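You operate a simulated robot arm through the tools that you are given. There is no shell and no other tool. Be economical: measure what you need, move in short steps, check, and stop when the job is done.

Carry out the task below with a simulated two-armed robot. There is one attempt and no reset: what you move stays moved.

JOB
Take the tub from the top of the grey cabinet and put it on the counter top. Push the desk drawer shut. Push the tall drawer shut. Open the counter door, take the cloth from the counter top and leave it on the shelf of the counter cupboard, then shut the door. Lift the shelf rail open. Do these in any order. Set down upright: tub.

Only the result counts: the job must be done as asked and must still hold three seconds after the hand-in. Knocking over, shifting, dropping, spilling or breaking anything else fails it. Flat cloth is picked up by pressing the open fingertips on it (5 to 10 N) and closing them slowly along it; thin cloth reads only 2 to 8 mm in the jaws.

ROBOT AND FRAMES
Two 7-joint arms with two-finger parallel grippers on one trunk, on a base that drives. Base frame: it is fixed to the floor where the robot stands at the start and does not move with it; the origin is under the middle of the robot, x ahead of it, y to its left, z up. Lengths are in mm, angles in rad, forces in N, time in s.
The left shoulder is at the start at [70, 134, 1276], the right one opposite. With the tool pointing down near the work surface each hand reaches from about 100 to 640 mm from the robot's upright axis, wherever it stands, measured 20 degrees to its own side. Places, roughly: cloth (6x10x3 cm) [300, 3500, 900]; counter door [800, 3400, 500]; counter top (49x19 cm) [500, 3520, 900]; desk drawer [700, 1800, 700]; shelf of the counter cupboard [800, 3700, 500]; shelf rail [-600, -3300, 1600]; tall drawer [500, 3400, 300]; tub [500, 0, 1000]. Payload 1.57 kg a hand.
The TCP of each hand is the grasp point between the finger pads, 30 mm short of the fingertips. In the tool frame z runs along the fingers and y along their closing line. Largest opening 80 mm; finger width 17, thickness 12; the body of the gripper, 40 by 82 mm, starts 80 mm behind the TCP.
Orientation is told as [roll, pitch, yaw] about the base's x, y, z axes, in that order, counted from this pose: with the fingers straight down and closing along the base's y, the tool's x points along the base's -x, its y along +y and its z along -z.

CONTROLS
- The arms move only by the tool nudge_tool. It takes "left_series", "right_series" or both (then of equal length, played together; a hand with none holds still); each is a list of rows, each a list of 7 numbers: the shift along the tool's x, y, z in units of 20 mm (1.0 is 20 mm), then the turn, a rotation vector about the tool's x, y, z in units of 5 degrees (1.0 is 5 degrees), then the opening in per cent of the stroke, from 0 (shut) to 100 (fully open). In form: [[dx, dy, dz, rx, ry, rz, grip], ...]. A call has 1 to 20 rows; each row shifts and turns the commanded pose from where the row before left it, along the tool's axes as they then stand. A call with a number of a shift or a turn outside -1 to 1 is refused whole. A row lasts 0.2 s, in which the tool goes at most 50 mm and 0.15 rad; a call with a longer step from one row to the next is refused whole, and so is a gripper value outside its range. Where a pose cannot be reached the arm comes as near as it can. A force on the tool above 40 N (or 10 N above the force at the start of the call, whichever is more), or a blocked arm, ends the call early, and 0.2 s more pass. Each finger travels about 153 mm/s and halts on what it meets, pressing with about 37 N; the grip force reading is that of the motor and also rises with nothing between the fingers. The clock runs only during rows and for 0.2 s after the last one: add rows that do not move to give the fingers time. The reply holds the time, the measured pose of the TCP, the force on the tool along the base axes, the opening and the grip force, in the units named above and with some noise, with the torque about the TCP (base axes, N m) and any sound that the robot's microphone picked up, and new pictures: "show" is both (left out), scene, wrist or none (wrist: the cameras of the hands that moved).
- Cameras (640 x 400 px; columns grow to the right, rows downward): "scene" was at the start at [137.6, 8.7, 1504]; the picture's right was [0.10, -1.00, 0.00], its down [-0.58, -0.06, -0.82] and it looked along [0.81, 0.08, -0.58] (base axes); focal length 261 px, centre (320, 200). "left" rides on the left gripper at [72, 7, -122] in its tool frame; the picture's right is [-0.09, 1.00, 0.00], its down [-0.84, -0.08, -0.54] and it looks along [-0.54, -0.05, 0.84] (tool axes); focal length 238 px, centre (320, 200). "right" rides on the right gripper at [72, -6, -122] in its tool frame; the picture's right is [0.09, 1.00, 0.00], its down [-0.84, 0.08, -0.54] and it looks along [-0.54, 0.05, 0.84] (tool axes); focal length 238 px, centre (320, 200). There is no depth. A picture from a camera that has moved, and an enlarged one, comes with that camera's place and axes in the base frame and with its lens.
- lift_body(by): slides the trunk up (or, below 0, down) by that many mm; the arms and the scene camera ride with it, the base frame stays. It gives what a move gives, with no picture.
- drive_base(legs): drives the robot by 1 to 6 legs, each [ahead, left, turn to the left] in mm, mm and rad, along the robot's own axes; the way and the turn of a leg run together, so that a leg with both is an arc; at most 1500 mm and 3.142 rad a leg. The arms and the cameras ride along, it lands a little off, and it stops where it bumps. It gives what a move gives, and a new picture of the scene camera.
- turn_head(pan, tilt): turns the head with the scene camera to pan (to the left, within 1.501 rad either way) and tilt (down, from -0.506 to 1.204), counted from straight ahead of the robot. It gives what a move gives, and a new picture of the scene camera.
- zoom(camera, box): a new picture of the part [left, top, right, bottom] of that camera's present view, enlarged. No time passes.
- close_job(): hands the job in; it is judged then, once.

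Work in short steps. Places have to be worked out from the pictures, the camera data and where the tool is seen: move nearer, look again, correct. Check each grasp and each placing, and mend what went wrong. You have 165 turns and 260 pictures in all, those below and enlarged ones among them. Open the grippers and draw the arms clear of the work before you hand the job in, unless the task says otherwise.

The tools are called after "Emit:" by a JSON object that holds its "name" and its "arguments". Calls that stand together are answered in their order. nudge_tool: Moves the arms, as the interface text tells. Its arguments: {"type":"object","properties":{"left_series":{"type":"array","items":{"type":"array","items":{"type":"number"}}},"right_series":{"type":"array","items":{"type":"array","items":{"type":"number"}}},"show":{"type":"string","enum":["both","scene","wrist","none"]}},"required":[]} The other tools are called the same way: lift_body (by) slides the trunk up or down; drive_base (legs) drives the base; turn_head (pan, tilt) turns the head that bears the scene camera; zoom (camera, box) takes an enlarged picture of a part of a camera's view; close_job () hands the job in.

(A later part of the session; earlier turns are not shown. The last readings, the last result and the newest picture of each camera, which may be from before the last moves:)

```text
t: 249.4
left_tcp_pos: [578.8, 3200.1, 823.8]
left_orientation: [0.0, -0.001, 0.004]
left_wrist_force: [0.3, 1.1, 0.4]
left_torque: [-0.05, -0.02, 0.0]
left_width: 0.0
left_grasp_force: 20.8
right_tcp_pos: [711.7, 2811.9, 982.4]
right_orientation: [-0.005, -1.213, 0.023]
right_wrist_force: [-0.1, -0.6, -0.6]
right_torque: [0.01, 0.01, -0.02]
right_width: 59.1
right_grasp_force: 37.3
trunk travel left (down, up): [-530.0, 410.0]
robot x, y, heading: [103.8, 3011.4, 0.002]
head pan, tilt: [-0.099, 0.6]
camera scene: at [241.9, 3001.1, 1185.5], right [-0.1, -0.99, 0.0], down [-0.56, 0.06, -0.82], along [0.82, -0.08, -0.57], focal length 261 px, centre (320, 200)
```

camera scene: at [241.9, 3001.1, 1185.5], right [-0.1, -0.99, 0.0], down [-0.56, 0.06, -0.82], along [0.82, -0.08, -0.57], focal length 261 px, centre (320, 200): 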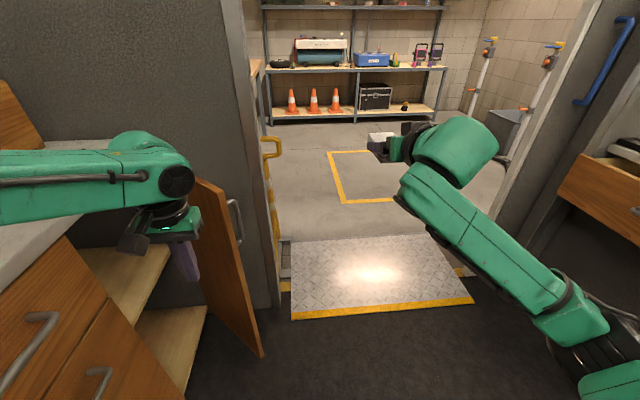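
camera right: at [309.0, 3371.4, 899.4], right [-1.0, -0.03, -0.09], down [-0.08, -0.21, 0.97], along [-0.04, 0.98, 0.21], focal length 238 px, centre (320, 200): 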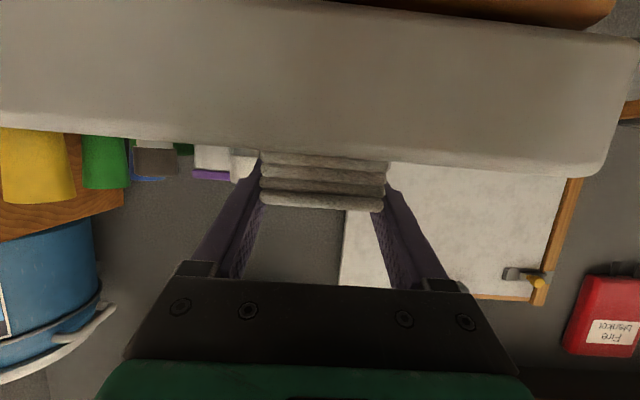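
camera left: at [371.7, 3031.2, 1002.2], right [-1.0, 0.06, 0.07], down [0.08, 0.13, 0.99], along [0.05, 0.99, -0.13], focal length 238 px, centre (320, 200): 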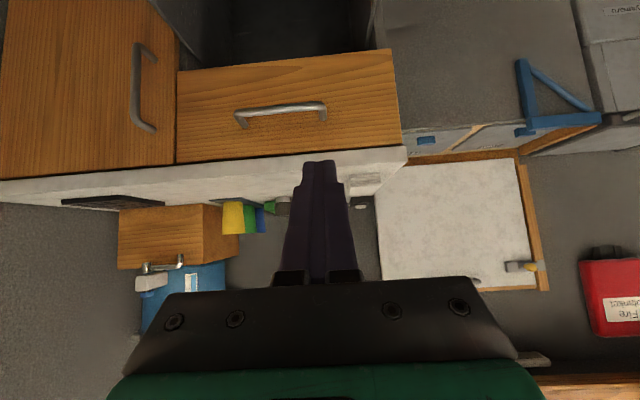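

I shift 48 mm towards the counter and drive ahead to push the door well open.

Emit:
{"name": "drive_base", "arguments": {"legs": [[0, 48, 0], [345, 0, 0]]}}

```text
t: 252.2
left_tcp_pos: [927.8, 3242.4, 822.2]
left_orientation: [0.0, 0.001, -0.004]
left_wrist_force: [0.3, -0.4, 0.5]
left_torque: [0.03, 0.03, 0.01]
left_width: 0.0
left_grasp_force: 21.3
right_tcp_pos: [1059.9, 2853.9, 981.8]
right_orientation: [-0.007, -1.213, 0.016]
right_wrist_force: [0.0, -0.1, -0.3]
right_torque: [-0.02, 0.0, -0.03]
right_width: 59.0
right_grasp_force: 36.7
trunk travel left (down, up): [-530.0, 410.0]
robot x, y, heading: [455.2, 3054.1, -0.007]
head pan, tilt: [-0.099, 0.6]
camera scene: at [590.9, 3045.9, 1185.4], right [-0.11, -0.99, 0.0], down [-0.56, 0.06, -0.82], along [0.82, -0.09, -0.57], focal length 261 px, centre (320, 200)
```

scene: 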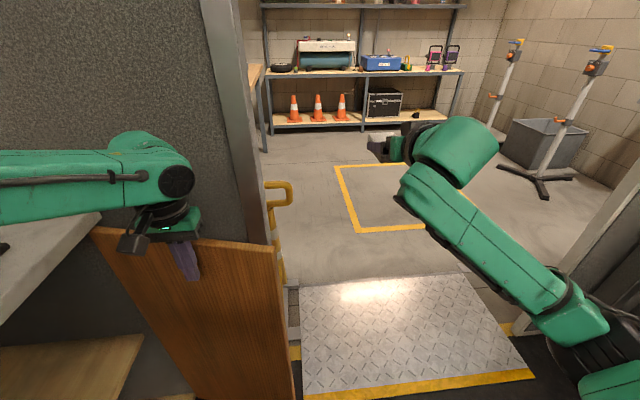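

The door is now at about 79° with its edge at [913, 3086]. I back straight off, swing clear, fold the left arm, and turn to a heading of 1.25 for the approach into the cupboard.

Emit:
{"name": "drive_base", "arguments": {"legs": [[-300, 0, 0], [60, -430, 0], [0, 0, 1.257]]}}

Emit:
{"name": "nudge_tool", "arguments": {"left_series": [[1, 0.3, -0.4, 0, 0, 0, 0], [1, 0.3, -0.4, 0, 0, 0, 0], [1, 0.3, -0.4, 0, 0, 0, 0], [1, 0.3, -0.4, 0, 0, 0, 0], [1, 0.3, -0.4, 0, 0, 0, 0], [1, 0.3, -0.4, 0, 0, 0, 0], [1, 0.3, -0.4, 0, 0, 0, 0], [1, 0.3, -0.4, 0, 0, 0, 0], [1, 0.3, 0, 0, 0, 0, 0], [1, 0.3, 0, 0, 0, 0, 0], [1, 0.3, 0, 0, 0, 0, 0], [1, 0.3, 0, 0, 0, 0, 0]], "show": "none"}}

Emit:
{"name": "lift_body", "arguments": {"by": -415}}

Emit:
{"name": "turn_head", "arguments": {"pan": -0.2, "tilt": 0.35}}

```text
t: 259.7
left_tcp_pos: [173.1, 3136.4, 823.6]
left_orientation: [0.002, 0.0, 1.262]
left_wrist_force: [-0.4, 0.0, 0.0]
left_torque: [-0.01, 0.0, 0.03]
left_width: 0.0
left_grasp_force: 21.1
right_tcp_pos: [583.9, 3143.0, 983.6]
right_orientation: [-0.007, -1.213, 1.28]
right_wrist_force: [-0.1, 0.7, -0.6]
right_torque: [-0.04, -0.01, -0.03]
right_width: 59.1
right_grasp_force: 37.2
trunk travel left (down, up): [-530.0, 410.0]
robot x, y, heading: [205.8, 2629.0, 1.259]
head pan, tilt: [-0.099, 0.6]
camera scene: at [259.5, 2755.0, 1185.5], right [0.92, -0.4, 0.0], down [-0.23, -0.52, -0.82], along [0.33, 0.76, -0.57], focal length 261 px, centre (320, 200)
```

scene: 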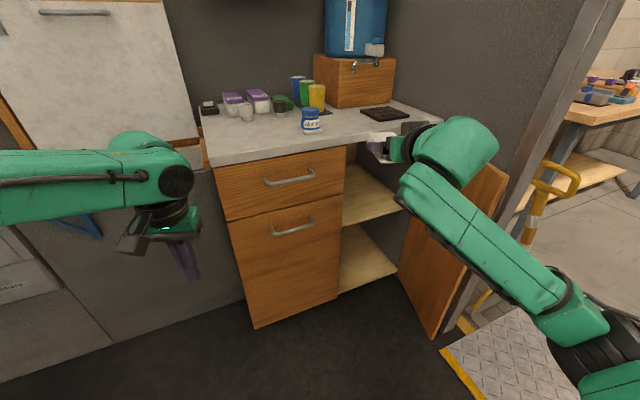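

```text
t: 262.3
left_tcp_pos: [38.9, 2949.3, 900.9]
left_orientation: [-0.001, 0.0, 1.263]
left_wrist_force: [0.0, 0.3, 0.1]
left_torque: [0.04, 0.0, -0.01]
left_width: 0.0
left_grasp_force: 21.3
left hand out of reach, approached as far as the arm can: row 11, 12
right_tcp_pos: [583.0, 3143.7, 983.1]
right_orientation: [-0.008, -1.213, 1.281]
right_wrist_force: [-0.8, -0.1, -0.2]
right_torque: [-0.01, 0.0, -0.02]
right_width: 58.9
right_grasp_force: 37.2
trunk travel left (down, up): [-530.0, 410.0]
robot x, y, heading: [210.4, 2624.8, 1.258]
head pan, tilt: [-0.099, 0.6]
```

```text
refused: -415 is not a number from -400 to 400
```

```text
t: 263.0
left_tcp_pos: [39.1, 2949.5, 899.8]
left_orientation: [0.0, -0.001, 1.262]
left_wrist_force: [0.1, -0.2, 0.0]
left_torque: [0.03, -0.02, 0.01]
left_width: 0.0
left_grasp_force: 21.1
right_tcp_pos: [583.0, 3144.7, 982.8]
right_orientation: [-0.008, -1.213, 1.281]
right_wrist_force: [-0.6, -0.5, -0.4]
right_torque: [-0.03, 0.0, 0.03]
right_width: 58.7
right_grasp_force: 36.4
trunk travel left (down, up): [-530.0, 410.0]
robot x, y, heading: [209.3, 2625.3, 1.256]
head pan, tilt: [-0.201, 0.351]
camera scene: at [269.8, 2755.2, 1208.2], right [0.87, -0.49, 0.0], down [-0.17, -0.3, -0.94], along [0.46, 0.82, -0.34], focal length 261 px, centre (320, 200)
```

scene: 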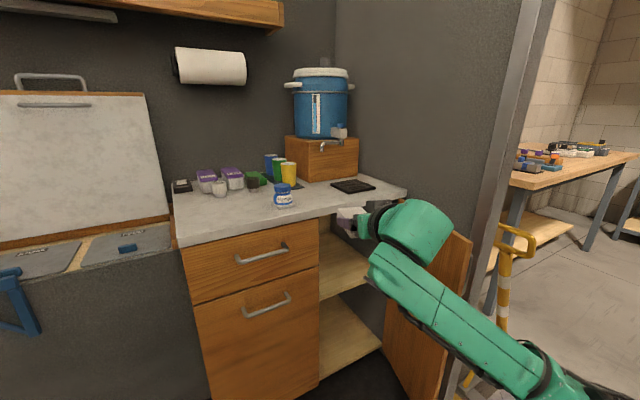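

The cupboard is wide open; the shelf top looks to be at z≈520–535. I lower the trunk by 395 and look from the new height.

Emit:
{"name": "lift_body", "arguments": {"by": -395}}

Emit:
{"name": "drive_base", "arguments": {"legs": [[170, 0, 0]]}}

Emit:
{"name": "nudge_tool", "arguments": {"right_series": [[0, 0, 0, 0, 0, 0, 10]], "show": "wrist"}}

```text
t: 266.8
left_tcp_pos: [39.6, 2950.8, 504.1]
left_orientation: [0.0, 0.0, 1.263]
left_wrist_force: [-0.9, 0.3, -1.0]
left_torque: [0.02, 0.01, 0.0]
left_width: 0.0
left_grasp_force: 21.4
right_tcp_pos: [584.1, 3143.2, 587.4]
right_orientation: [-0.007, -1.213, 1.28]
right_wrist_force: [-0.3, 0.3, -0.4]
right_torque: [0.0, -0.04, -0.02]
right_width: 59.2
right_grasp_force: 37.0
trunk travel left (down, up): [-135.0, 805.0]
robot x, y, heading: [205.0, 2629.5, 1.258]
head pan, tilt: [-0.201, 0.351]
```

```text
t: 268.3
left_tcp_pos: [90.8, 3111.6, 505.4]
left_orientation: [0.001, -0.002, 1.262]
left_wrist_force: [0.3, -0.7, 0.5]
left_torque: [0.0, -0.02, -0.02]
left_width: 0.0
left_grasp_force: 21.3
right_tcp_pos: [634.9, 3303.5, 587.3]
right_orientation: [-0.005, -1.213, 1.28]
right_wrist_force: [0.4, -0.3, -0.7]
right_torque: [-0.02, 0.0, 0.0]
right_width: 59.1
right_grasp_force: 37.0
trunk travel left (down, up): [-135.0, 805.0]
robot x, y, heading: [262.0, 2788.8, 1.257]
head pan, tilt: [-0.201, 0.351]
camera scene: at [322.0, 2915.6, 813.2], right [0.87, -0.49, 0.0], down [-0.17, -0.3, -0.94], along [0.46, 0.82, -0.34], focal length 261 px, centre (320, 200)
```

scene: 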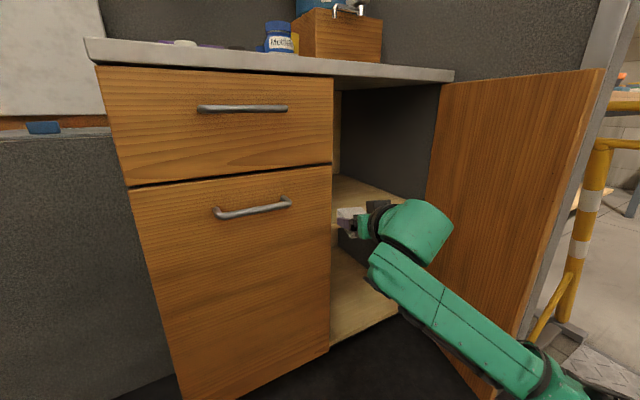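

```text
t: 268.7
left_tcp_pos: [90.9, 3111.4, 504.7]
left_orientation: [-0.001, 0.0, 1.262]
left_wrist_force: [0.6, 0.1, 0.4]
left_torque: [-0.01, -0.02, 0.0]
left_width: 0.1
left_grasp_force: 20.8
right_tcp_pos: [635.5, 3304.0, 586.9]
right_orientation: [-0.008, -1.212, 1.279]
right_wrist_force: [-0.6, -0.3, -0.9]
right_torque: [0.0, -0.02, -0.01]
right_width: 59.3
right_grasp_force: 37.0
trunk travel left (down, up): [-135.0, 805.0]
robot x, y, heading: [262.0, 2785.4, 1.256]
head pan, tilt: [-0.201, 0.351]
camera right: at [600.7, 3168.7, 564.1], right [-0.96, 0.26, -0.09], down [-0.14, -0.18, 0.97], along [0.24, 0.95, 0.21], focal length 238 px, centre (320, 200)
```

right: 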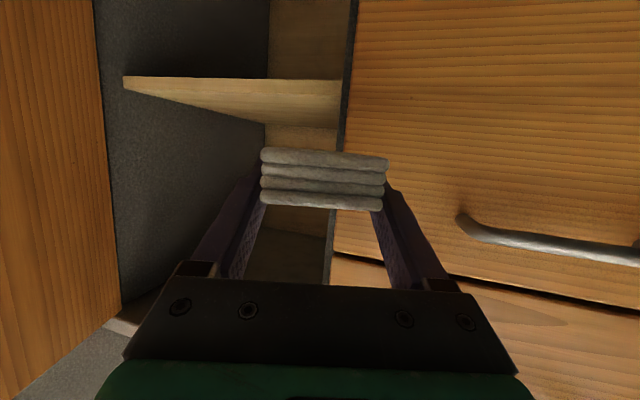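

The cloth clears the shelf (top near z≈510) with about 50 mm. I shift 40 mm right and drive in 215 mm.

Emit:
{"name": "drive_base", "arguments": {"legs": [[0, -40, 0], [215, 0, 0]]}}

Emit:
{"name": "nudge_tool", "arguments": {"right_series": [[0, 0, 0, 0, 0, 0, 10]], "show": "wrist"}}

```text
t: 270.8
left_tcp_pos: [193.6, 3298.7, 504.8]
left_orientation: [0.001, -0.002, 1.261]
left_wrist_force: [-0.4, -0.6, 0.3]
left_torque: [-0.04, 0.05, 0.02]
left_width: 0.0
left_grasp_force: 20.9
right_tcp_pos: [738.5, 3493.0, 587.6]
right_orientation: [-0.005, -1.211, 1.279]
right_wrist_force: [-0.1, 1.0, -1.3]
right_torque: [-0.04, 0.03, -0.01]
right_width: 59.0
right_grasp_force: 36.5
trunk travel left (down, up): [-135.0, 805.0]
robot x, y, heading: [360.5, 2977.4, 1.261]
head pan, tilt: [-0.201, 0.351]
camera scene: at [424.8, 3104.3, 813.2], right [0.87, -0.49, 0.0], down [-0.17, -0.3, -0.94], along [0.46, 0.82, -0.34], focal length 261 px, centre (320, 200)
```

scene: 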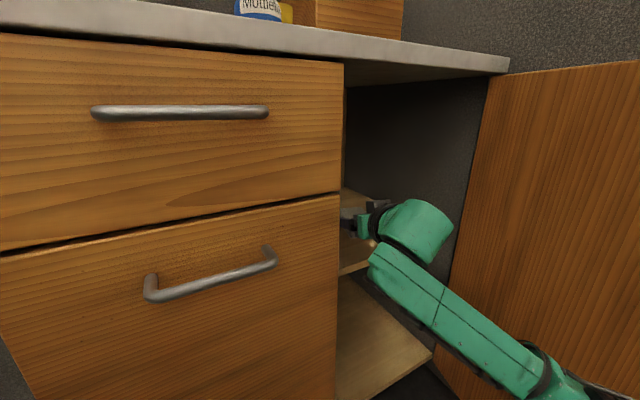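

```text
t: 271.2
left_tcp_pos: [194.3, 3298.6, 505.6]
left_orientation: [-0.001, 0.002, 1.262]
left_wrist_force: [-0.1, 0.1, 0.7]
left_torque: [0.01, -0.01, 0.02]
left_width: 0.0
left_grasp_force: 21.3
right_tcp_pos: [737.3, 3493.4, 587.7]
right_orientation: [-0.005, -1.215, 1.281]
right_wrist_force: [0.3, 0.7, 0.4]
right_torque: [0.03, -0.03, 0.01]
right_width: 59.0
right_grasp_force: 37.1
trunk travel left (down, up): [-135.0, 805.0]
robot x, y, heading: [367.3, 2979.8, 1.259]
head pan, tilt: [-0.201, 0.351]
camera right: at [703.3, 3357.7, 564.1], right [-0.96, 0.26, -0.09], down [-0.14, -0.18, 0.97], along [0.24, 0.95, 0.21], focal length 238 px, centre (320, 200)
```

right: 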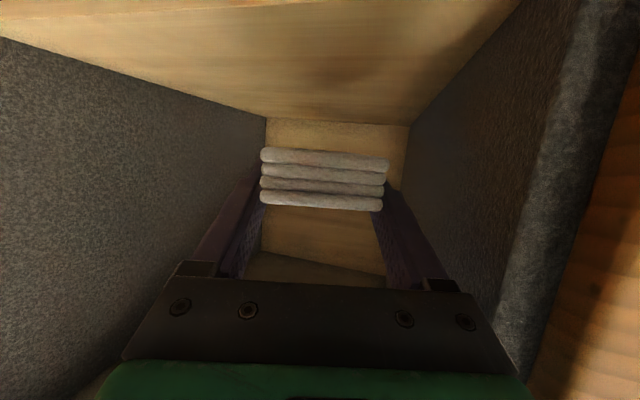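

The cloth is inside above the shelf. I lower with the trunk 35 mm, then finely with the arm till contact.

Emit:
{"name": "lift_body", "arguments": {"by": -35}}

Emit:
{"name": "nudge_tool", "arguments": {"right_series": [[0.187, 0, 0.07, 0, 0, 0, 10], [0.187, 0, 0.07, 0, 0, 0, 10]], "show": "wrist"}}

```text
t: 272.0
left_tcp_pos: [193.7, 3298.4, 470.6]
left_orientation: [0.001, -0.001, 1.263]
left_wrist_force: [-0.1, -0.3, 0.5]
left_torque: [0.01, 0.02, 0.03]
left_width: 0.0
left_grasp_force: 21.1
right_tcp_pos: [738.0, 3493.2, 552.4]
right_orientation: [-0.005, -1.213, 1.282]
right_wrist_force: [-0.7, 0.3, -1.1]
right_torque: [0.0, -0.01, 0.03]
right_width: 59.2
right_grasp_force: 37.1
trunk travel left (down, up): [-100.0, 840.0]
robot x, y, heading: [365.8, 2975.1, 1.258]
head pan, tilt: [-0.201, 0.351]
```

```text
t: 272.6
left_tcp_pos: [194.3, 3299.2, 470.7]
left_orientation: [-0.001, 0.001, 1.263]
left_wrist_force: [0.6, 0.3, 0.6]
left_torque: [-0.02, -0.01, 0.0]
left_width: 0.3
left_grasp_force: 21.5
right_tcp_pos: [737.5, 3493.4, 544.8]
right_orientation: [-0.004, -1.214, 1.281]
right_wrist_force: [0.3, 0.3, -0.7]
right_torque: [-0.05, 0.01, -0.02]
right_width: 59.1
right_grasp_force: 37.3
trunk travel left (down, up): [-100.0, 840.0]
robot x, y, heading: [364.8, 2975.7, 1.255]
head pan, tilt: [-0.201, 0.351]
camera right: at [703.5, 3357.6, 521.6], right [-0.96, 0.26, -0.09], down [-0.14, -0.18, 0.97], along [0.24, 0.95, 0.21], focal length 238 px, centre (320, 200)
```

right: 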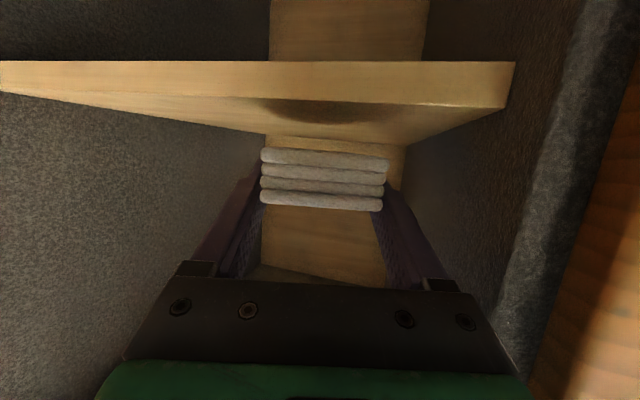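

The shelf's front edge is at y≈3470, top z≈500. I drive 30 mm deeper, then lower in small steps.

Emit:
{"name": "drive_base", "arguments": {"legs": [[32, 0, 0]]}}

Emit:
{"name": "nudge_tool", "arguments": {"right_series": [[0.187, 0, 0.07, 0, 0, 0, 10], [0.187, 0, 0.07, 0, 0, 0, 10], [0.187, 0, 0.07, 0, 0, 0, 10], [0.1, 0, 0.04, 0, 0, 0, 10]], "show": "wrist"}}

```text
t: 273.4
left_tcp_pos: [204.1, 3329.5, 469.5]
left_orientation: [0.0, -0.001, 1.264]
left_wrist_force: [-0.3, 0.1, 0.1]
left_torque: [-0.01, -0.01, 0.01]
left_width: 0.1
left_grasp_force: 21.7
right_tcp_pos: [747.4, 3523.0, 545.3]
right_orientation: [-0.004, -1.214, 1.282]
right_wrist_force: [-0.4, 0.1, -0.5]
right_torque: [-0.01, 0.01, -0.01]
right_width: 59.1
right_grasp_force: 37.3
trunk travel left (down, up): [-100.0, 840.0]
robot x, y, heading: [369.7, 3003.3, 1.259]
head pan, tilt: [-0.201, 0.351]
camera scene: at [434.8, 3135.0, 778.2], right [0.87, -0.49, 0.0], down [-0.17, -0.3, -0.94], along [0.46, 0.82, -0.34], focal length 261 px, centre (320, 200)
```

scene: 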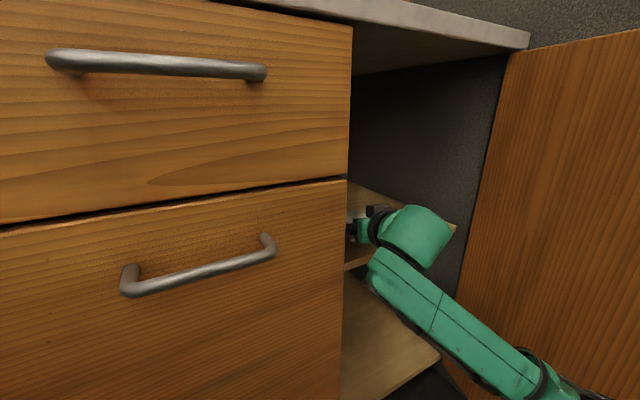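

```text
t: 274.4
left_tcp_pos: [203.6, 3329.7, 470.9]
left_orientation: [0.0, 0.0, 1.261]
left_wrist_force: [-0.5, 0.3, -0.4]
left_torque: [-0.02, 0.01, -0.03]
left_width: 0.0
left_grasp_force: 21.3
right_tcp_pos: [748.4, 3525.4, 530.6]
right_orientation: [-0.004, -1.212, 1.28]
right_wrist_force: [0.3, -0.5, -1.0]
right_torque: [-0.01, -0.02, -0.02]
right_width: 59.1
right_grasp_force: 36.9
trunk travel left (down, up): [-100.0, 840.0]
robot x, y, heading: [376.6, 3003.7, 1.261]
head pan, tilt: [-0.201, 0.351]
camera right: at [713.5, 3388.9, 507.4], right [-0.96, 0.26, -0.09], down [-0.14, -0.18, 0.97], along [0.24, 0.95, 0.21], focal length 238 px, centre (320, 200)
```

right: 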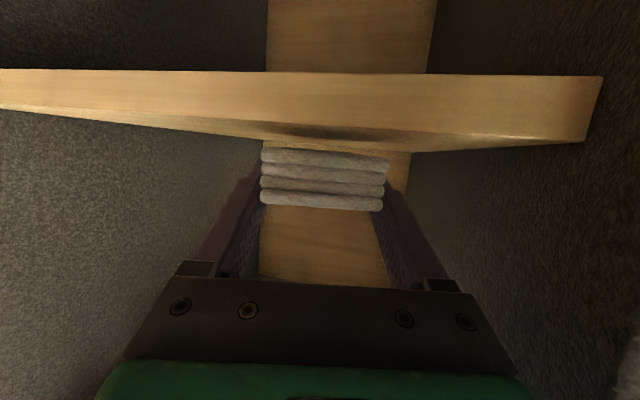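

The gap under the cloth is about 9 mm now. I continue in finer steps until there is contact.

Emit:
{"name": "nudge_tool", "arguments": {"right_series": [[0.14, 0, 0.052, 0, 0, 0, 10], [0.14, 0, 0.052, 0, 0, 0, 10], [0, 0, 0, 0, 0, 0, 10]], "show": "none"}}

Emit:
{"name": "nudge_tool", "arguments": {"right_series": [[0.094, 0, 0.035, 0, 0, 0, 10], [0.094, 0, 0.035, 0, 0, 0, 10], [0, 0, 0, 0, 0, 0, 10]], "show": "wrist"}}

```text
t: 275.2
left_tcp_pos: [204.3, 3330.6, 470.3]
left_orientation: [0.002, 0.001, 1.263]
left_wrist_force: [-0.1, 0.0, 0.2]
left_torque: [0.01, 0.01, 0.02]
left_width: 0.0
left_grasp_force: 21.5
right_tcp_pos: [748.1, 3524.7, 525.3]
right_orientation: [-0.007, -1.214, 1.28]
right_wrist_force: [-0.2, -0.2, -0.5]
right_torque: [-0.01, 0.0, 0.02]
right_width: 58.9
right_grasp_force: 37.1
trunk travel left (down, up): [-100.0, 840.0]
robot x, y, heading: [373.8, 3001.6, 1.261]
head pan, tilt: [-0.201, 0.351]
```

```text
t: 276.0
left_tcp_pos: [203.4, 3330.6, 470.9]
left_orientation: [0.0, 0.001, 1.264]
left_wrist_force: [-0.2, -0.4, 0.0]
left_torque: [-0.01, 0.01, 0.0]
left_width: 0.1
left_grasp_force: 21.3
right_tcp_pos: [748.5, 3524.4, 522.3]
right_orientation: [-0.006, -1.214, 1.281]
right_wrist_force: [-0.5, -0.4, -0.6]
right_torque: [0.0, 0.01, 0.02]
right_width: 59.3
right_grasp_force: 37.0
trunk travel left (down, up): [-100.0, 840.0]
robot x, y, heading: [371.8, 3008.2, 1.254]
head pan, tilt: [-0.201, 0.351]
camera right: at [713.2, 3388.3, 498.1], right [-0.96, 0.26, -0.09], down [-0.14, -0.18, 0.97], along [0.24, 0.95, 0.21], focal length 238 px, centre (320, 200)
```

right: 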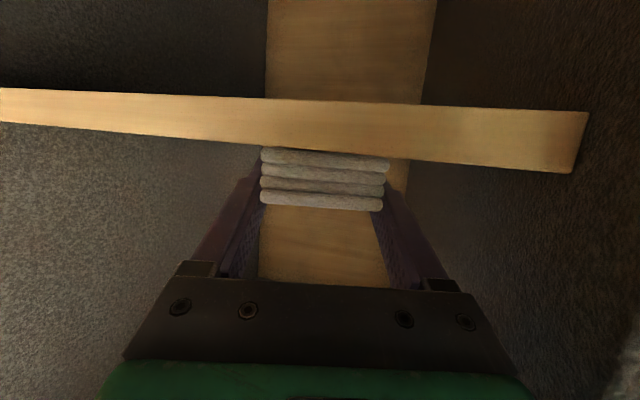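

Almost down. A few more millimetres.

Emit:
{"name": "nudge_tool", "arguments": {"right_series": [[0.07, 0, 0.026, 0, 0, 0, 10], [0.07, 0, 0.026, 0, 0, 0, 10], [0, 0, 0, 0, 0, 0, 10]], "show": "none"}}

Emit:
{"name": "nudge_tool", "arguments": {"right_series": [[0.07, 0, 0.026, 0, 0, 0, 10], [0.07, 0, 0.026, 0, 0, 0, 10], [0, 0, 0, 0, 0, 0, 10]], "show": "none"}}

```text
t: 276.8
left_tcp_pos: [204.3, 3329.2, 471.4]
left_orientation: [0.0, -0.002, 1.264]
left_wrist_force: [0.1, -0.2, 0.8]
left_torque: [0.01, 0.01, -0.01]
left_width: 0.3
left_grasp_force: 21.4
right_tcp_pos: [747.0, 3524.1, 520.9]
right_orientation: [-0.006, -1.219, 1.282]
right_wrist_force: [0.3, 2.1, 10.6]
right_torque: [-0.22, 0.2, 0.02]
right_width: 59.0
right_grasp_force: 37.7
trunk travel left (down, up): [-100.0, 840.0]
robot x, y, heading: [372.5, 3008.1, 1.255]
head pan, tilt: [-0.201, 0.351]
```

```text
t: 277.6
left_tcp_pos: [202.3, 3328.0, 471.4]
left_orientation: [0.0, -0.005, 1.261]
left_wrist_force: [-0.2, -0.1, 0.2]
left_torque: [0.02, -0.01, -0.02]
left_width: 0.0
left_grasp_force: 21.2
right_tcp_pos: [747.3, 3522.4, 520.3]
right_orientation: [-0.009, -1.224, 1.284]
right_wrist_force: [5.9, 10.1, 29.4]
right_torque: [-0.64, 0.39, 0.02]
right_width: 59.3
right_grasp_force: 37.2
trunk travel left (down, up): [-100.0, 840.0]
robot x, y, heading: [370.7, 3006.6, 1.265]
head pan, tilt: [-0.201, 0.351]
```

Firm contact on the shelf. I ease up 2 mm, open, and withdraw straight back.

Emit:
{"name": "nudge_tool", "arguments": {"right_series": [[-0.1, 0, -0.035, 0, 0, 0, 10], [0, 0, 0, 0, 0, 0, 78], [0, 0, 0, 0, 0, 0, 90], [0, 0, 0, 0, 0, 0, 100], [0, 0, 0, 0, 0, 0, 100], [0.25, 0, -0.67, 0, 0, 0, 100], [0.25, 0, -0.67, 0, 0, 0, 100], [0.25, 0, -0.67, 0, 0, 0, 100], [0.25, 0, -0.67, 0, 0, 0, 100], [0, 0, 0, 0, 0, 0, 100]], "show": "wrist"}}

```text
t: 279.8
left_tcp_pos: [204.9, 3330.4, 470.4]
left_orientation: [0.0, -0.001, 1.261]
left_wrist_force: [0.3, -0.3, 0.4]
left_torque: [0.05, 0.01, 0.0]
left_width: 0.0
left_grasp_force: 21.2
right_tcp_pos: [730.9, 3469.7, 516.5]
right_orientation: [-0.005, -1.211, 1.282]
right_wrist_force: [0.8, -0.7, 0.5]
right_torque: [0.04, 0.01, -0.02]
right_width: 80.0
right_grasp_force: 0.0
trunk travel left (down, up): [-100.0, 840.0]
robot x, y, heading: [375.9, 3006.0, 1.257]
head pan, tilt: [-0.201, 0.351]
camera right: at [696.2, 3334.1, 493.1], right [-0.96, 0.26, -0.09], down [-0.14, -0.18, 0.97], along [0.24, 0.95, 0.21], focal length 238 px, centre (320, 200)
```

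right: 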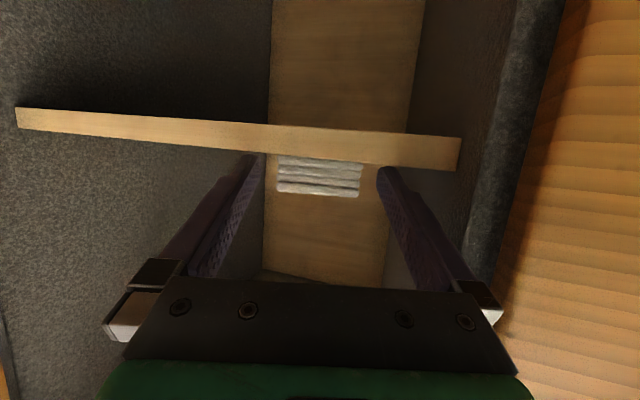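

The cloth sits on the shelf. I drive back out.

Emit:
{"name": "drive_base", "arguments": {"legs": [[-330, 0, 0]]}}

Emit:
{"name": "turn_head", "arguments": {"pan": -0.25, "tilt": 0.3}}

```text
t: 282.0
left_tcp_pos: [103.4, 3017.8, 471.3]
left_orientation: [0.001, 0.0, 1.264]
left_wrist_force: [-0.2, -0.3, 0.3]
left_torque: [-0.02, 0.02, 0.0]
left_width: 0.4
left_grasp_force: 21.1
right_tcp_pos: [628.7, 3157.3, 518.0]
right_orientation: [-0.005, -1.214, 1.283]
right_wrist_force: [-0.4, -0.2, -0.7]
right_torque: [-0.01, 0.01, -0.01]
right_width: 80.2
right_grasp_force: 0.2
trunk travel left (down, up): [-100.0, 840.0]
robot x, y, heading: [277.1, 2691.3, 1.258]
head pan, tilt: [-0.201, 0.351]
camera scene: at [333.8, 2822.5, 778.3], right [0.87, -0.49, 0.0], down [-0.17, -0.3, -0.94], along [0.46, 0.82, -0.34], focal length 261 px, centre (320, 200)
```

scene: 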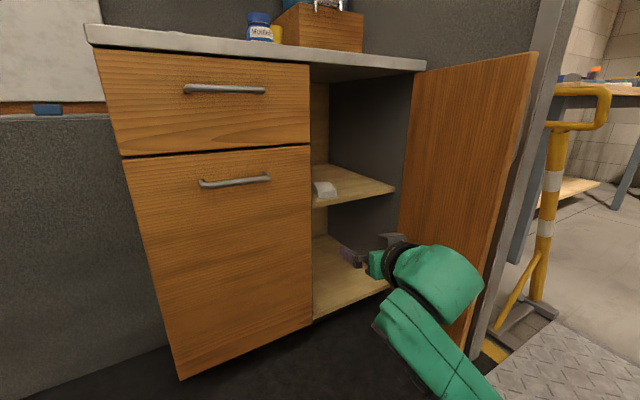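

```text
t: 282.6
left_tcp_pos: [101.9, 3017.5, 471.2]
left_orientation: [0.001, -0.001, 1.263]
left_wrist_force: [-0.2, -1.1, -0.7]
left_torque: [0.0, 0.0, -0.04]
left_width: 0.0
left_grasp_force: 21.4
right_tcp_pos: [629.0, 3156.9, 516.5]
right_orientation: [-0.005, -1.211, 1.283]
right_wrist_force: [-0.2, 0.8, 0.0]
right_torque: [0.02, -0.01, 0.02]
right_width: 79.8
right_grasp_force: 0.0
trunk travel left (down, up): [-100.0, 840.0]
robot x, y, heading: [272.5, 2694.9, 1.26]
head pan, tilt: [-0.25, 0.3]
camera scene: at [337.8, 2820.4, 783.0], right [0.85, -0.53, 0.0], down [-0.16, -0.25, -0.96], along [0.51, 0.81, -0.3], focal length 261 px, centre (320, 200)
```

scene: 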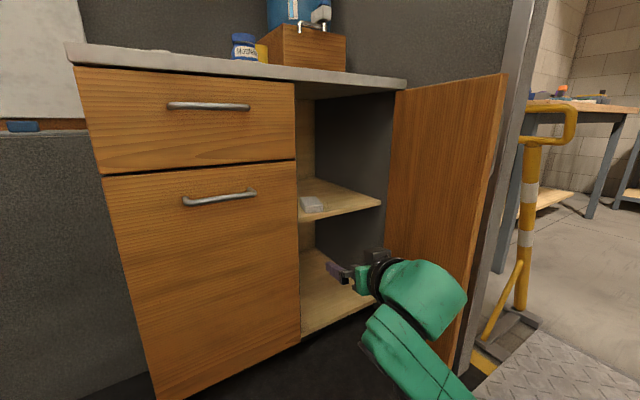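

The cloth rests on the shelf. To shut the door I'll hook closed fingers behind its free edge (≈[913, 3086]) from the wall side and sweep it left. I stage the right hand there.

Emit:
{"name": "nudge_tool", "arguments": {"right_series": [[0, 0, 0, 0, 0, 0, 0], [0, 0, 0, 0, 0, 0, 0], [0, 0, 0, 0, 0, 0, 0]], "show": "none"}}

Emit:
{"name": "drive_base", "arguments": {"legs": [[-160, 0, 0.09], [0, -400, 0]]}}

Emit:
{"name": "turn_head", "arguments": {"pan": -0.3, "tilt": 0.5}}

```text
t: 283.4
left_tcp_pos: [102.4, 3016.6, 470.0]
left_orientation: [-0.001, 0.001, 1.264]
left_wrist_force: [0.6, -0.1, 0.1]
left_torque: [-0.01, 0.02, 0.02]
left_width: 0.5
left_grasp_force: 20.4
right_tcp_pos: [628.4, 3157.9, 516.6]
right_orientation: [-0.005, -1.213, 1.284]
right_wrist_force: [0.9, -0.1, 0.3]
right_torque: [0.02, -0.01, 0.0]
right_width: 0.0
right_grasp_force: 20.9
trunk travel left (down, up): [-100.0, 840.0]
robot x, y, heading: [273.5, 2691.9, 1.259]
head pan, tilt: [-0.25, 0.3]
```

```text
t: 286.9
left_tcp_pos: [419.4, 2756.8, 470.7]
left_orientation: [0.0, -0.001, 1.35]
left_wrist_force: [-0.6, 0.8, 0.3]
left_torque: [0.0, -0.01, 0.0]
left_width: 0.2
left_grasp_force: 21.6
right_tcp_pos: [933.6, 2942.9, 516.8]
right_orientation: [-0.006, -1.213, 1.367]
right_wrist_force: [0.0, 0.2, -0.6]
right_torque: [0.0, 0.01, -0.03]
right_width: 0.0
right_grasp_force: 21.7
trunk travel left (down, up): [-100.0, 840.0]
robot x, y, heading: [615.6, 2448.5, 1.343]
head pan, tilt: [-0.25, 0.3]
camera scene: at [671.1, 2581.6, 783.0], right [0.89, -0.46, 0.0], down [-0.14, -0.26, -0.96], along [0.44, 0.85, -0.3], focal length 261 px, centre (320, 200)
```

scene: 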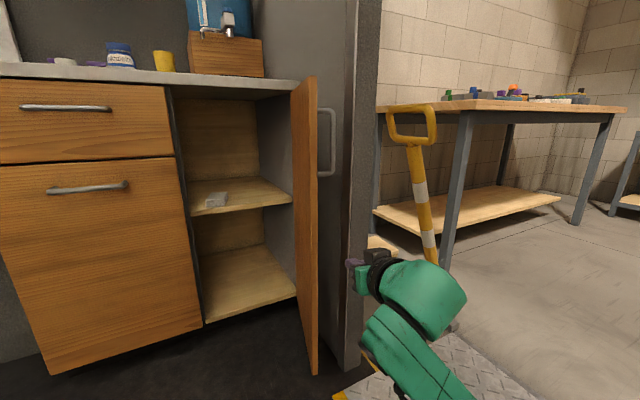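

```text
t: 287.7
left_tcp_pos: [419.4, 2757.4, 469.4]
left_orientation: [-0.001, 0.001, 1.352]
left_wrist_force: [-0.5, -0.3, 0.1]
left_torque: [0.0, -0.01, -0.04]
left_width: 0.1
left_grasp_force: 20.4
right_tcp_pos: [931.7, 2943.1, 516.9]
right_orientation: [-0.004, -1.213, 1.369]
right_wrist_force: [0.1, -0.9, -0.1]
right_torque: [-0.01, -0.03, 0.04]
right_width: 0.1
right_grasp_force: 21.7
trunk travel left (down, up): [-100.0, 840.0]
robot x, y, heading: [617.5, 2450.8, 1.342]
head pan, tilt: [-0.3, 0.499]
camera scene: at [674.0, 2577.3, 764.6], right [0.87, -0.5, 0.0], down [-0.24, -0.41, -0.88], along [0.44, 0.76, -0.48], focal length 261 px, centre (320, 200)
```

scene: 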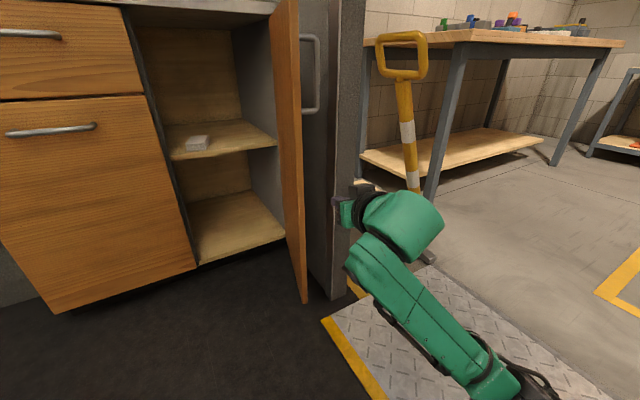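

The door is still at about 79°, with a roughly 90 mm gap to the wall. I drive ahead 155 mm so the fingertips go behind the edge.

Emit:
{"name": "drive_base", "arguments": {"legs": [[155, 0, 0]]}}

Emit:
{"name": "nudge_tool", "arguments": {"right_series": [[0, 0, 0, 0, 0, 0, 0]], "show": "wrist"}}

```text
t: 289.1
left_tcp_pos: [453.2, 2908.9, 470.4]
left_orientation: [0.0, 0.0, 1.35]
left_wrist_force: [0.5, -0.8, 0.3]
left_torque: [-0.01, 0.01, 0.0]
left_width: 0.2
left_grasp_force: 21.7
right_tcp_pos: [966.4, 3094.6, 516.8]
right_orientation: [-0.005, -1.213, 1.368]
right_wrist_force: [-0.8, -0.2, -0.2]
right_torque: [0.01, 0.01, -0.01]
right_width: 0.0
right_grasp_force: 21.7
trunk travel left (down, up): [-100.0, 840.0]
robot x, y, heading: [651.7, 2602.9, 1.346]
head pan, tilt: [-0.3, 0.499]
camera scene: at [708.6, 2728.9, 764.6], right [0.87, -0.5, 0.0], down [-0.24, -0.41, -0.88], along [0.44, 0.76, -0.48], focal length 261 px, centre (320, 200)
```

scene: 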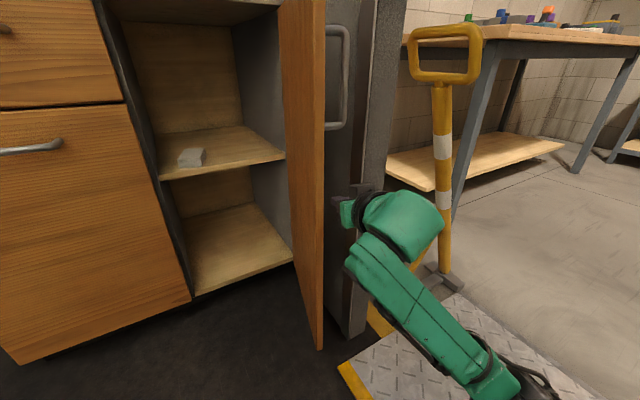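

```text
t: 289.5
left_tcp_pos: [455.1, 2908.0, 469.6]
left_orientation: [0.001, -0.001, 1.351]
left_wrist_force: [0.2, -0.6, 0.6]
left_torque: [0.0, 0.02, -0.02]
left_width: 0.0
left_grasp_force: 21.2
right_tcp_pos: [965.9, 3094.0, 516.6]
right_orientation: [-0.004, -1.213, 1.368]
right_wrist_force: [-0.6, 0.3, 0.5]
right_torque: [-0.01, 0.03, -0.03]
right_width: 0.0
right_grasp_force: 21.0
trunk travel left (down, up): [-100.0, 840.0]
robot x, y, heading: [648.9, 2602.5, 1.345]
head pan, tilt: [-0.3, 0.499]
camera right: at [944.4, 2956.7, 493.2], right [-0.98, 0.17, -0.09], down [-0.12, -0.19, 0.97], along [0.15, 0.97, 0.21], focal length 238 px, centre (320, 200)
```

right: 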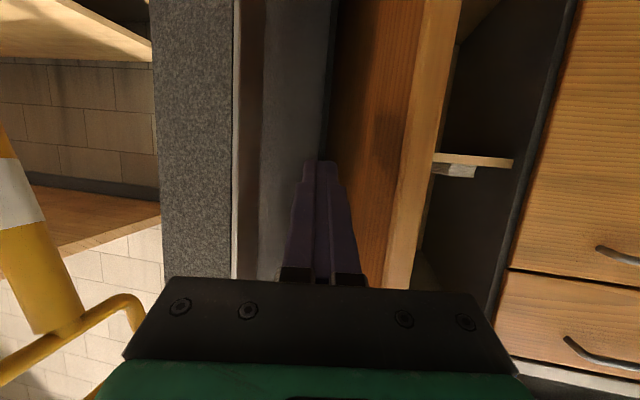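

The fingers are behind the door's outer face. I sweep left, following the edge's arc.

Emit:
{"name": "drive_base", "arguments": {"legs": [[1, 135, 0], [40, 91, 0]]}}

```text
t: 291.5
left_tcp_pos: [242.4, 3000.4, 470.3]
left_orientation: [-0.001, -0.001, 1.349]
left_wrist_force: [0.3, 0.6, -0.7]
left_torque: [-0.02, 0.01, 0.0]
left_width: 0.2
left_grasp_force: 21.4
right_tcp_pos: [756.1, 3183.4, 517.3]
right_orientation: [-0.006, -1.213, 1.366]
right_wrist_force: [-0.5, -0.9, 0.5]
right_torque: [0.01, -0.01, -0.02]
right_width: 0.1
right_grasp_force: 21.5
trunk travel left (down, up): [-100.0, 840.0]
robot x, y, heading: [437.5, 2690.7, 1.344]
head pan, tilt: [-0.3, 0.499]
camera scene: at [497.1, 2819.8, 764.6], right [0.86, -0.5, 0.0], down [-0.24, -0.41, -0.88], along [0.44, 0.76, -0.48], focal length 261 px, centre (320, 200)
```

scene: 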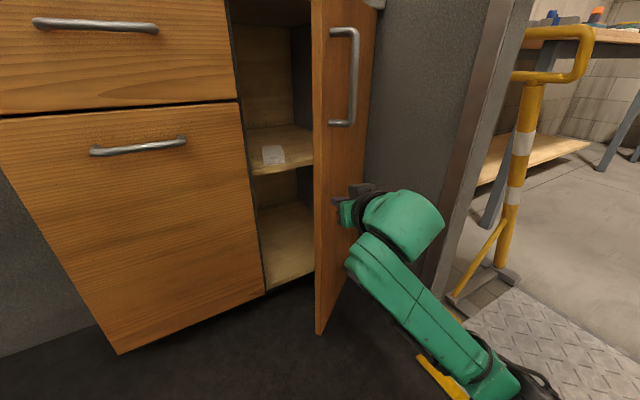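

The door follows. I keep pushing along the arc and then forward.

Emit:
{"name": "drive_base", "arguments": {"legs": [[69, 50, 0], [95, 0, 0]]}}

```text
t: 293.3
left_tcp_pos: [229.2, 3170.1, 469.6]
left_orientation: [0.001, 0.0, 1.351]
left_wrist_force: [0.0, 0.8, 0.3]
left_torque: [-0.01, 0.01, 0.03]
left_width: 0.0
left_grasp_force: 20.5
right_tcp_pos: [742.5, 3357.0, 516.7]
right_orientation: [-0.003, -1.212, 1.368]
right_wrist_force: [0.5, -0.3, -0.3]
right_torque: [0.03, -0.02, -0.01]
right_width: 0.0
right_grasp_force: 21.2
trunk travel left (down, up): [-100.0, 840.0]
robot x, y, heading: [428.6, 2864.5, 1.347]
head pan, tilt: [-0.3, 0.499]
camera scene: at [484.6, 2990.2, 764.6], right [0.87, -0.5, 0.0], down [-0.24, -0.41, -0.88], along [0.44, 0.76, -0.48], focal length 261 px, centre (320, 200)
```

scene: 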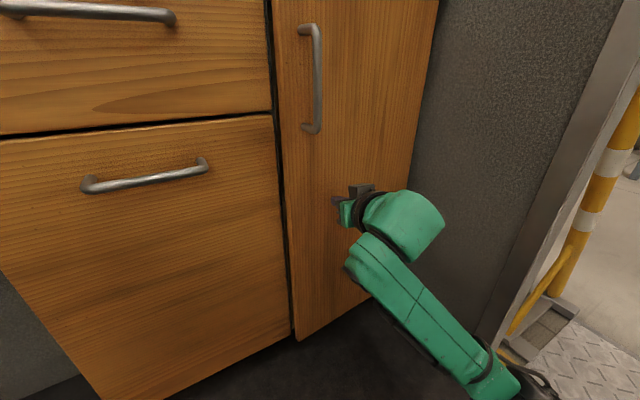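

Nearly shut. I push the last bit until it meets resistance.

Emit:
{"name": "drive_base", "arguments": {"legs": [[60, 0, 0]]}}

Emit:
{"name": "zoom", "arguments": {"camera": "scene", "box": [200, 0, 480, 350]}}

```text
t: 294.3
left_tcp_pos: [241.7, 3215.4, 470.1]
left_orientation: [-0.001, 0.0, 1.347]
left_wrist_force: [-0.5, 0.2, -0.8]
left_torque: [0.01, -0.01, -0.02]
left_width: 0.0
left_grasp_force: 21.7
right_tcp_pos: [752.1, 3396.1, 515.9]
right_orientation: [-0.018, -1.205, 1.379]
right_wrist_force: [-1.7, -10.5, -0.4]
right_torque: [-0.04, 0.04, 0.09]
right_width: 0.0
right_grasp_force: 21.2
trunk travel left (down, up): [-100.0, 840.0]
robot x, y, heading: [438.4, 2907.2, 1.346]
head pan, tilt: [-0.3, 0.499]
stopped in leg 1: the force on the tool passed its limit (the readings are from after the stop); the commanded pose is now the measured one
camera scene: at [494.9, 3033.8, 764.8], right [0.86, -0.5, 0.0], down [-0.24, -0.41, -0.88], along [0.44, 0.76, -0.48], focal length 261 px, centre (320, 200)
```

scene: 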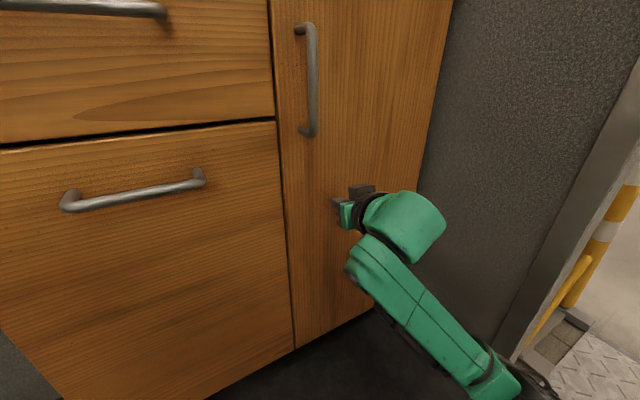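

```text
1.14 times, centred on (340, 175) of scene
camera zoom: at [494.9, 3033.8, 764.8], right [0.86, -0.5, 0.0], down [-0.24, -0.41, -0.88], along [0.44, 0.76, -0.48], focal length 299 px, centre (297, 229)
```

zoom: 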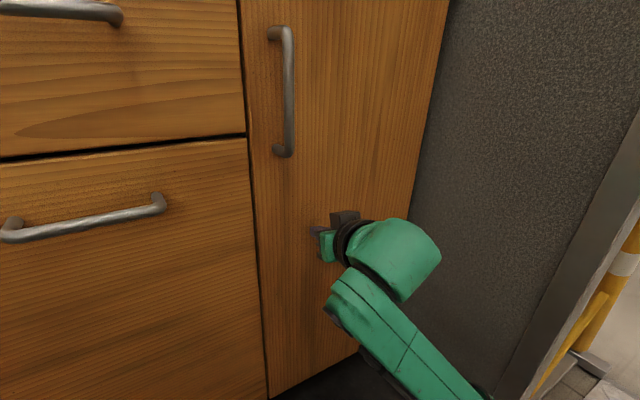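

The door is flush and met its stop. Now the desk drawer: I back off, raise the hand to about z≈700 and turn around to face the desk.

Emit:
{"name": "drive_base", "arguments": {"legs": [[-260, 0, 0]]}}

Emit:
{"name": "lift_body", "arguments": {"by": 190}}

Emit:
{"name": "drive_base", "arguments": {"legs": [[0, 0, -2.7]]}}

Emit:
{"name": "turn_head", "arguments": {"pan": 0.1, "tilt": 0.4}}

```text
t: 296.2
left_tcp_pos: [182.8, 2961.5, 468.8]
left_orientation: [-0.002, 0.003, 1.348]
left_wrist_force: [-1.0, -0.1, 0.2]
left_torque: [0.0, 0.01, 0.0]
left_width: 0.0
left_grasp_force: 21.4
right_tcp_pos: [693.5, 3141.6, 516.8]
right_orientation: [-0.02, -1.205, 1.379]
right_wrist_force: [-0.8, 0.1, -0.9]
right_torque: [0.01, -0.04, -0.01]
right_width: 0.2
right_grasp_force: 20.8
trunk travel left (down, up): [-100.0, 840.0]
robot x, y, heading: [378.4, 2655.8, 1.346]
head pan, tilt: [-0.3, 0.499]
camera scene: at [436.5, 2780.3, 764.6], right [0.86, -0.5, 0.0], down [-0.24, -0.41, -0.88], along [0.44, 0.76, -0.48], focal length 261 px, centre (320, 200)
```

scene: 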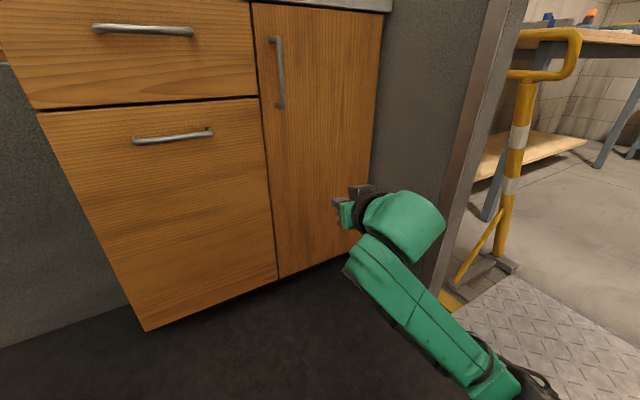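

```text
t: 298.3
left_tcp_pos: [183.2, 2961.0, 659.6]
left_orientation: [-0.004, 0.001, 1.348]
left_wrist_force: [0.6, 0.7, -0.5]
left_torque: [-0.01, -0.02, 0.0]
left_width: 0.0
left_grasp_force: 21.7
right_tcp_pos: [693.2, 3141.3, 705.2]
right_orientation: [-0.018, -1.205, 1.379]
right_wrist_force: [-0.4, -0.4, 0.6]
right_torque: [-0.03, 0.01, 0.02]
right_width: 0.1
right_grasp_force: 21.1
trunk travel left (down, up): [-290.0, 650.0]
robot x, y, heading: [379.2, 2652.9, 1.343]
head pan, tilt: [-0.3, 0.499]
```

```text
t: 305.0
left_tcp_pos: [693.5, 2465.2, 660.5]
left_orientation: [-0.001, 0.002, -1.331]
left_wrist_force: [0.7, -0.2, -0.3]
left_torque: [-0.03, -0.03, 0.02]
left_width: 0.0
left_grasp_force: 21.2
right_tcp_pos: [317.0, 2075.1, 705.7]
right_orientation: [-0.018, -1.205, -1.301]
right_wrist_force: [0.8, 0.1, 0.6]
right_torque: [0.01, -0.02, 0.0]
right_width: 0.0
right_grasp_force: 21.5
trunk travel left (down, up): [-290.0, 650.0]
robot x, y, heading: [378.5, 2654.4, -1.336]
head pan, tilt: [-0.3, 0.499]
camera scene: at [385.4, 2513.4, 954.6], right [-1.0, 0.06, 0.0], down [0.03, 0.48, -0.88], along [-0.06, -0.88, -0.48], focal length 261 px, centre (320, 200)
```

scene: 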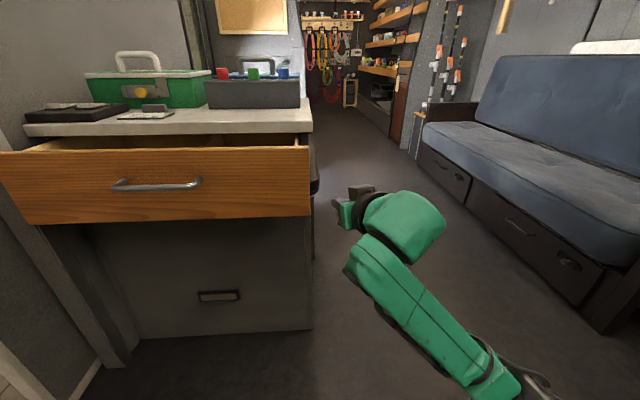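

```text
t: 305.9
left_tcp_pos: [692.9, 2465.1, 660.7]
left_orientation: [-0.001, 0.002, -1.331]
left_wrist_force: [-0.5, 0.4, -0.7]
left_torque: [-0.01, 0.0, 0.04]
left_width: 0.2
left_grasp_force: 21.5
right_tcp_pos: [316.4, 2075.6, 706.1]
right_orientation: [-0.015, -1.205, -1.301]
right_wrist_force: [0.2, 0.5, 0.2]
right_torque: [0.0, -0.02, -0.01]
right_width: 0.0
right_grasp_force: 21.7
trunk travel left (down, up): [-290.0, 650.0]
robot x, y, heading: [382.9, 2653.5, -1.335]
head pan, tilt: [0.099, 0.4]
camera scene: at [421.6, 2516.7, 963.7], right [-0.94, -0.33, 0.0], down [-0.13, 0.37, -0.92], along [0.3, -0.87, -0.39], focal length 261 px, centre (320, 200)
```

scene: 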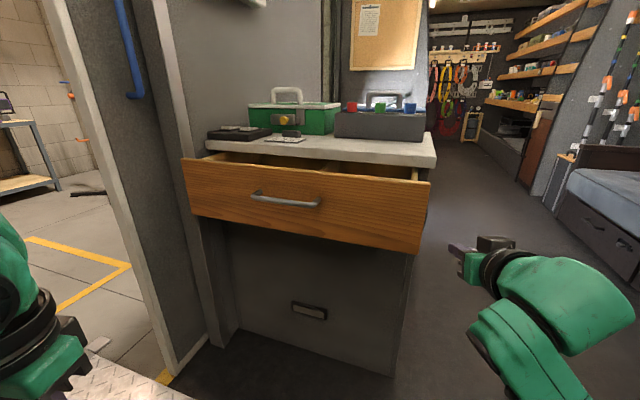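

The drawer front spans x≈374–1030, z≈604–784 at y≈1948, handle at x≈709. I line the closed right fingertips up at x≈590, z≈705 in front of it.

Emit:
{"name": "drive_base", "arguments": {"legs": [[110, 245, 0]]}}

Emit:
{"name": "nudge_tool", "arguments": {"right_series": [[0, 0, 0, 0, 0, 0, 0]], "show": "wrist"}}

```text
t: 307.8
left_tcp_pos: [955.5, 2414.4, 661.4]
left_orientation: [-0.001, 0.001, -1.333]
left_wrist_force: [0.1, -0.1, -0.9]
left_torque: [0.01, 0.03, 0.0]
left_width: 0.0
left_grasp_force: 21.2
right_tcp_pos: [576.8, 2024.3, 705.8]
right_orientation: [-0.02, -1.205, -1.302]
right_wrist_force: [0.7, 0.3, -0.5]
right_torque: [0.03, 0.01, 0.0]
right_width: 0.1
right_grasp_force: 21.3
trunk travel left (down, up): [-290.0, 650.0]
robot x, y, heading: [641.4, 2606.8, -1.333]
head pan, tilt: [0.099, 0.4]
camera scene: at [683.8, 2466.0, 963.7], right [-0.94, -0.33, 0.0], down [-0.13, 0.37, -0.92], along [0.3, -0.87, -0.39], focal length 261 px, centre (320, 200)
```

scene: 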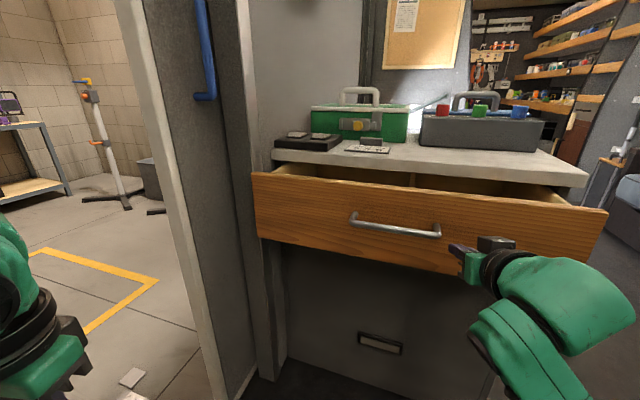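

```text
t: 308.1
left_tcp_pos: [954.2, 2413.5, 660.1]
left_orientation: [-0.001, 0.002, -1.334]
left_wrist_force: [-0.1, 0.2, 0.3]
left_torque: [0.05, 0.01, -0.02]
left_width: 0.2
left_grasp_force: 21.0
right_tcp_pos: [576.6, 2024.7, 705.6]
right_orientation: [-0.017, -1.204, -1.303]
right_wrist_force: [-0.1, 0.1, 0.6]
right_torque: [0.01, 0.0, 0.03]
right_width: 0.1
right_grasp_force: 21.0
trunk travel left (down, up): [-290.0, 650.0]
robot x, y, heading: [637.9, 2602.8, -1.338]
head pan, tilt: [0.099, 0.4]
camera right: at [535.4, 2158.0, 683.6], right [0.96, 0.28, -0.09], down [0.03, 0.22, 0.97], along [0.29, -0.93, 0.2], focal length 238 px, centre (320, 200)
```

right: 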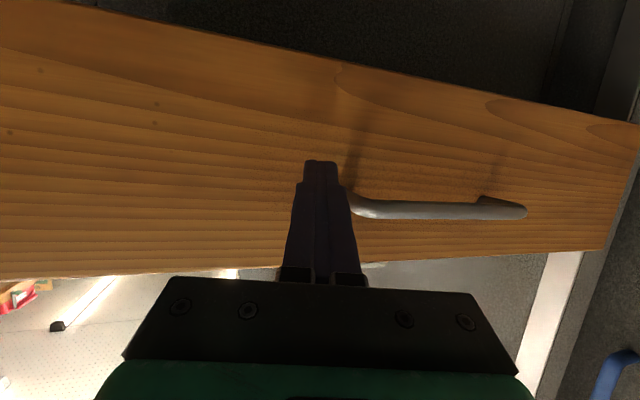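

Fingers are just in front of the panel, close to the handle's end. I shift 30 mm away from the handle and push.

Emit:
{"name": "drive_base", "arguments": {"legs": [[8, -35, 0], [110, -27, 0]]}}

```text
t: 309.8
left_tcp_pos: [920.3, 2285.5, 659.8]
left_orientation: [-0.001, 0.002, -1.332]
left_wrist_force: [-0.3, 0.1, -0.5]
left_torque: [-0.02, -0.01, 0.04]
left_width: 0.1
left_grasp_force: 21.0
right_tcp_pos: [544.8, 1894.9, 706.3]
right_orientation: [-0.019, -1.203, -1.302]
right_wrist_force: [0.2, -0.5, 0.6]
right_torque: [-0.03, 0.02, 0.02]
right_width: 0.0
right_grasp_force: 21.7
trunk travel left (down, up): [-290.0, 650.0]
robot x, y, heading: [609.4, 2474.4, -1.334]
head pan, tilt: [0.099, 0.4]
camera scene: at [649.3, 2337.1, 963.7], right [-0.94, -0.33, 0.0], down [-0.13, 0.37, -0.92], along [0.3, -0.87, -0.39], focal length 261 px, centre (320, 200)
```

scene: 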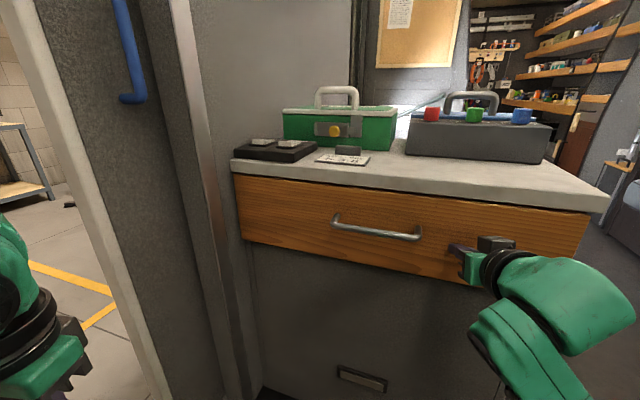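

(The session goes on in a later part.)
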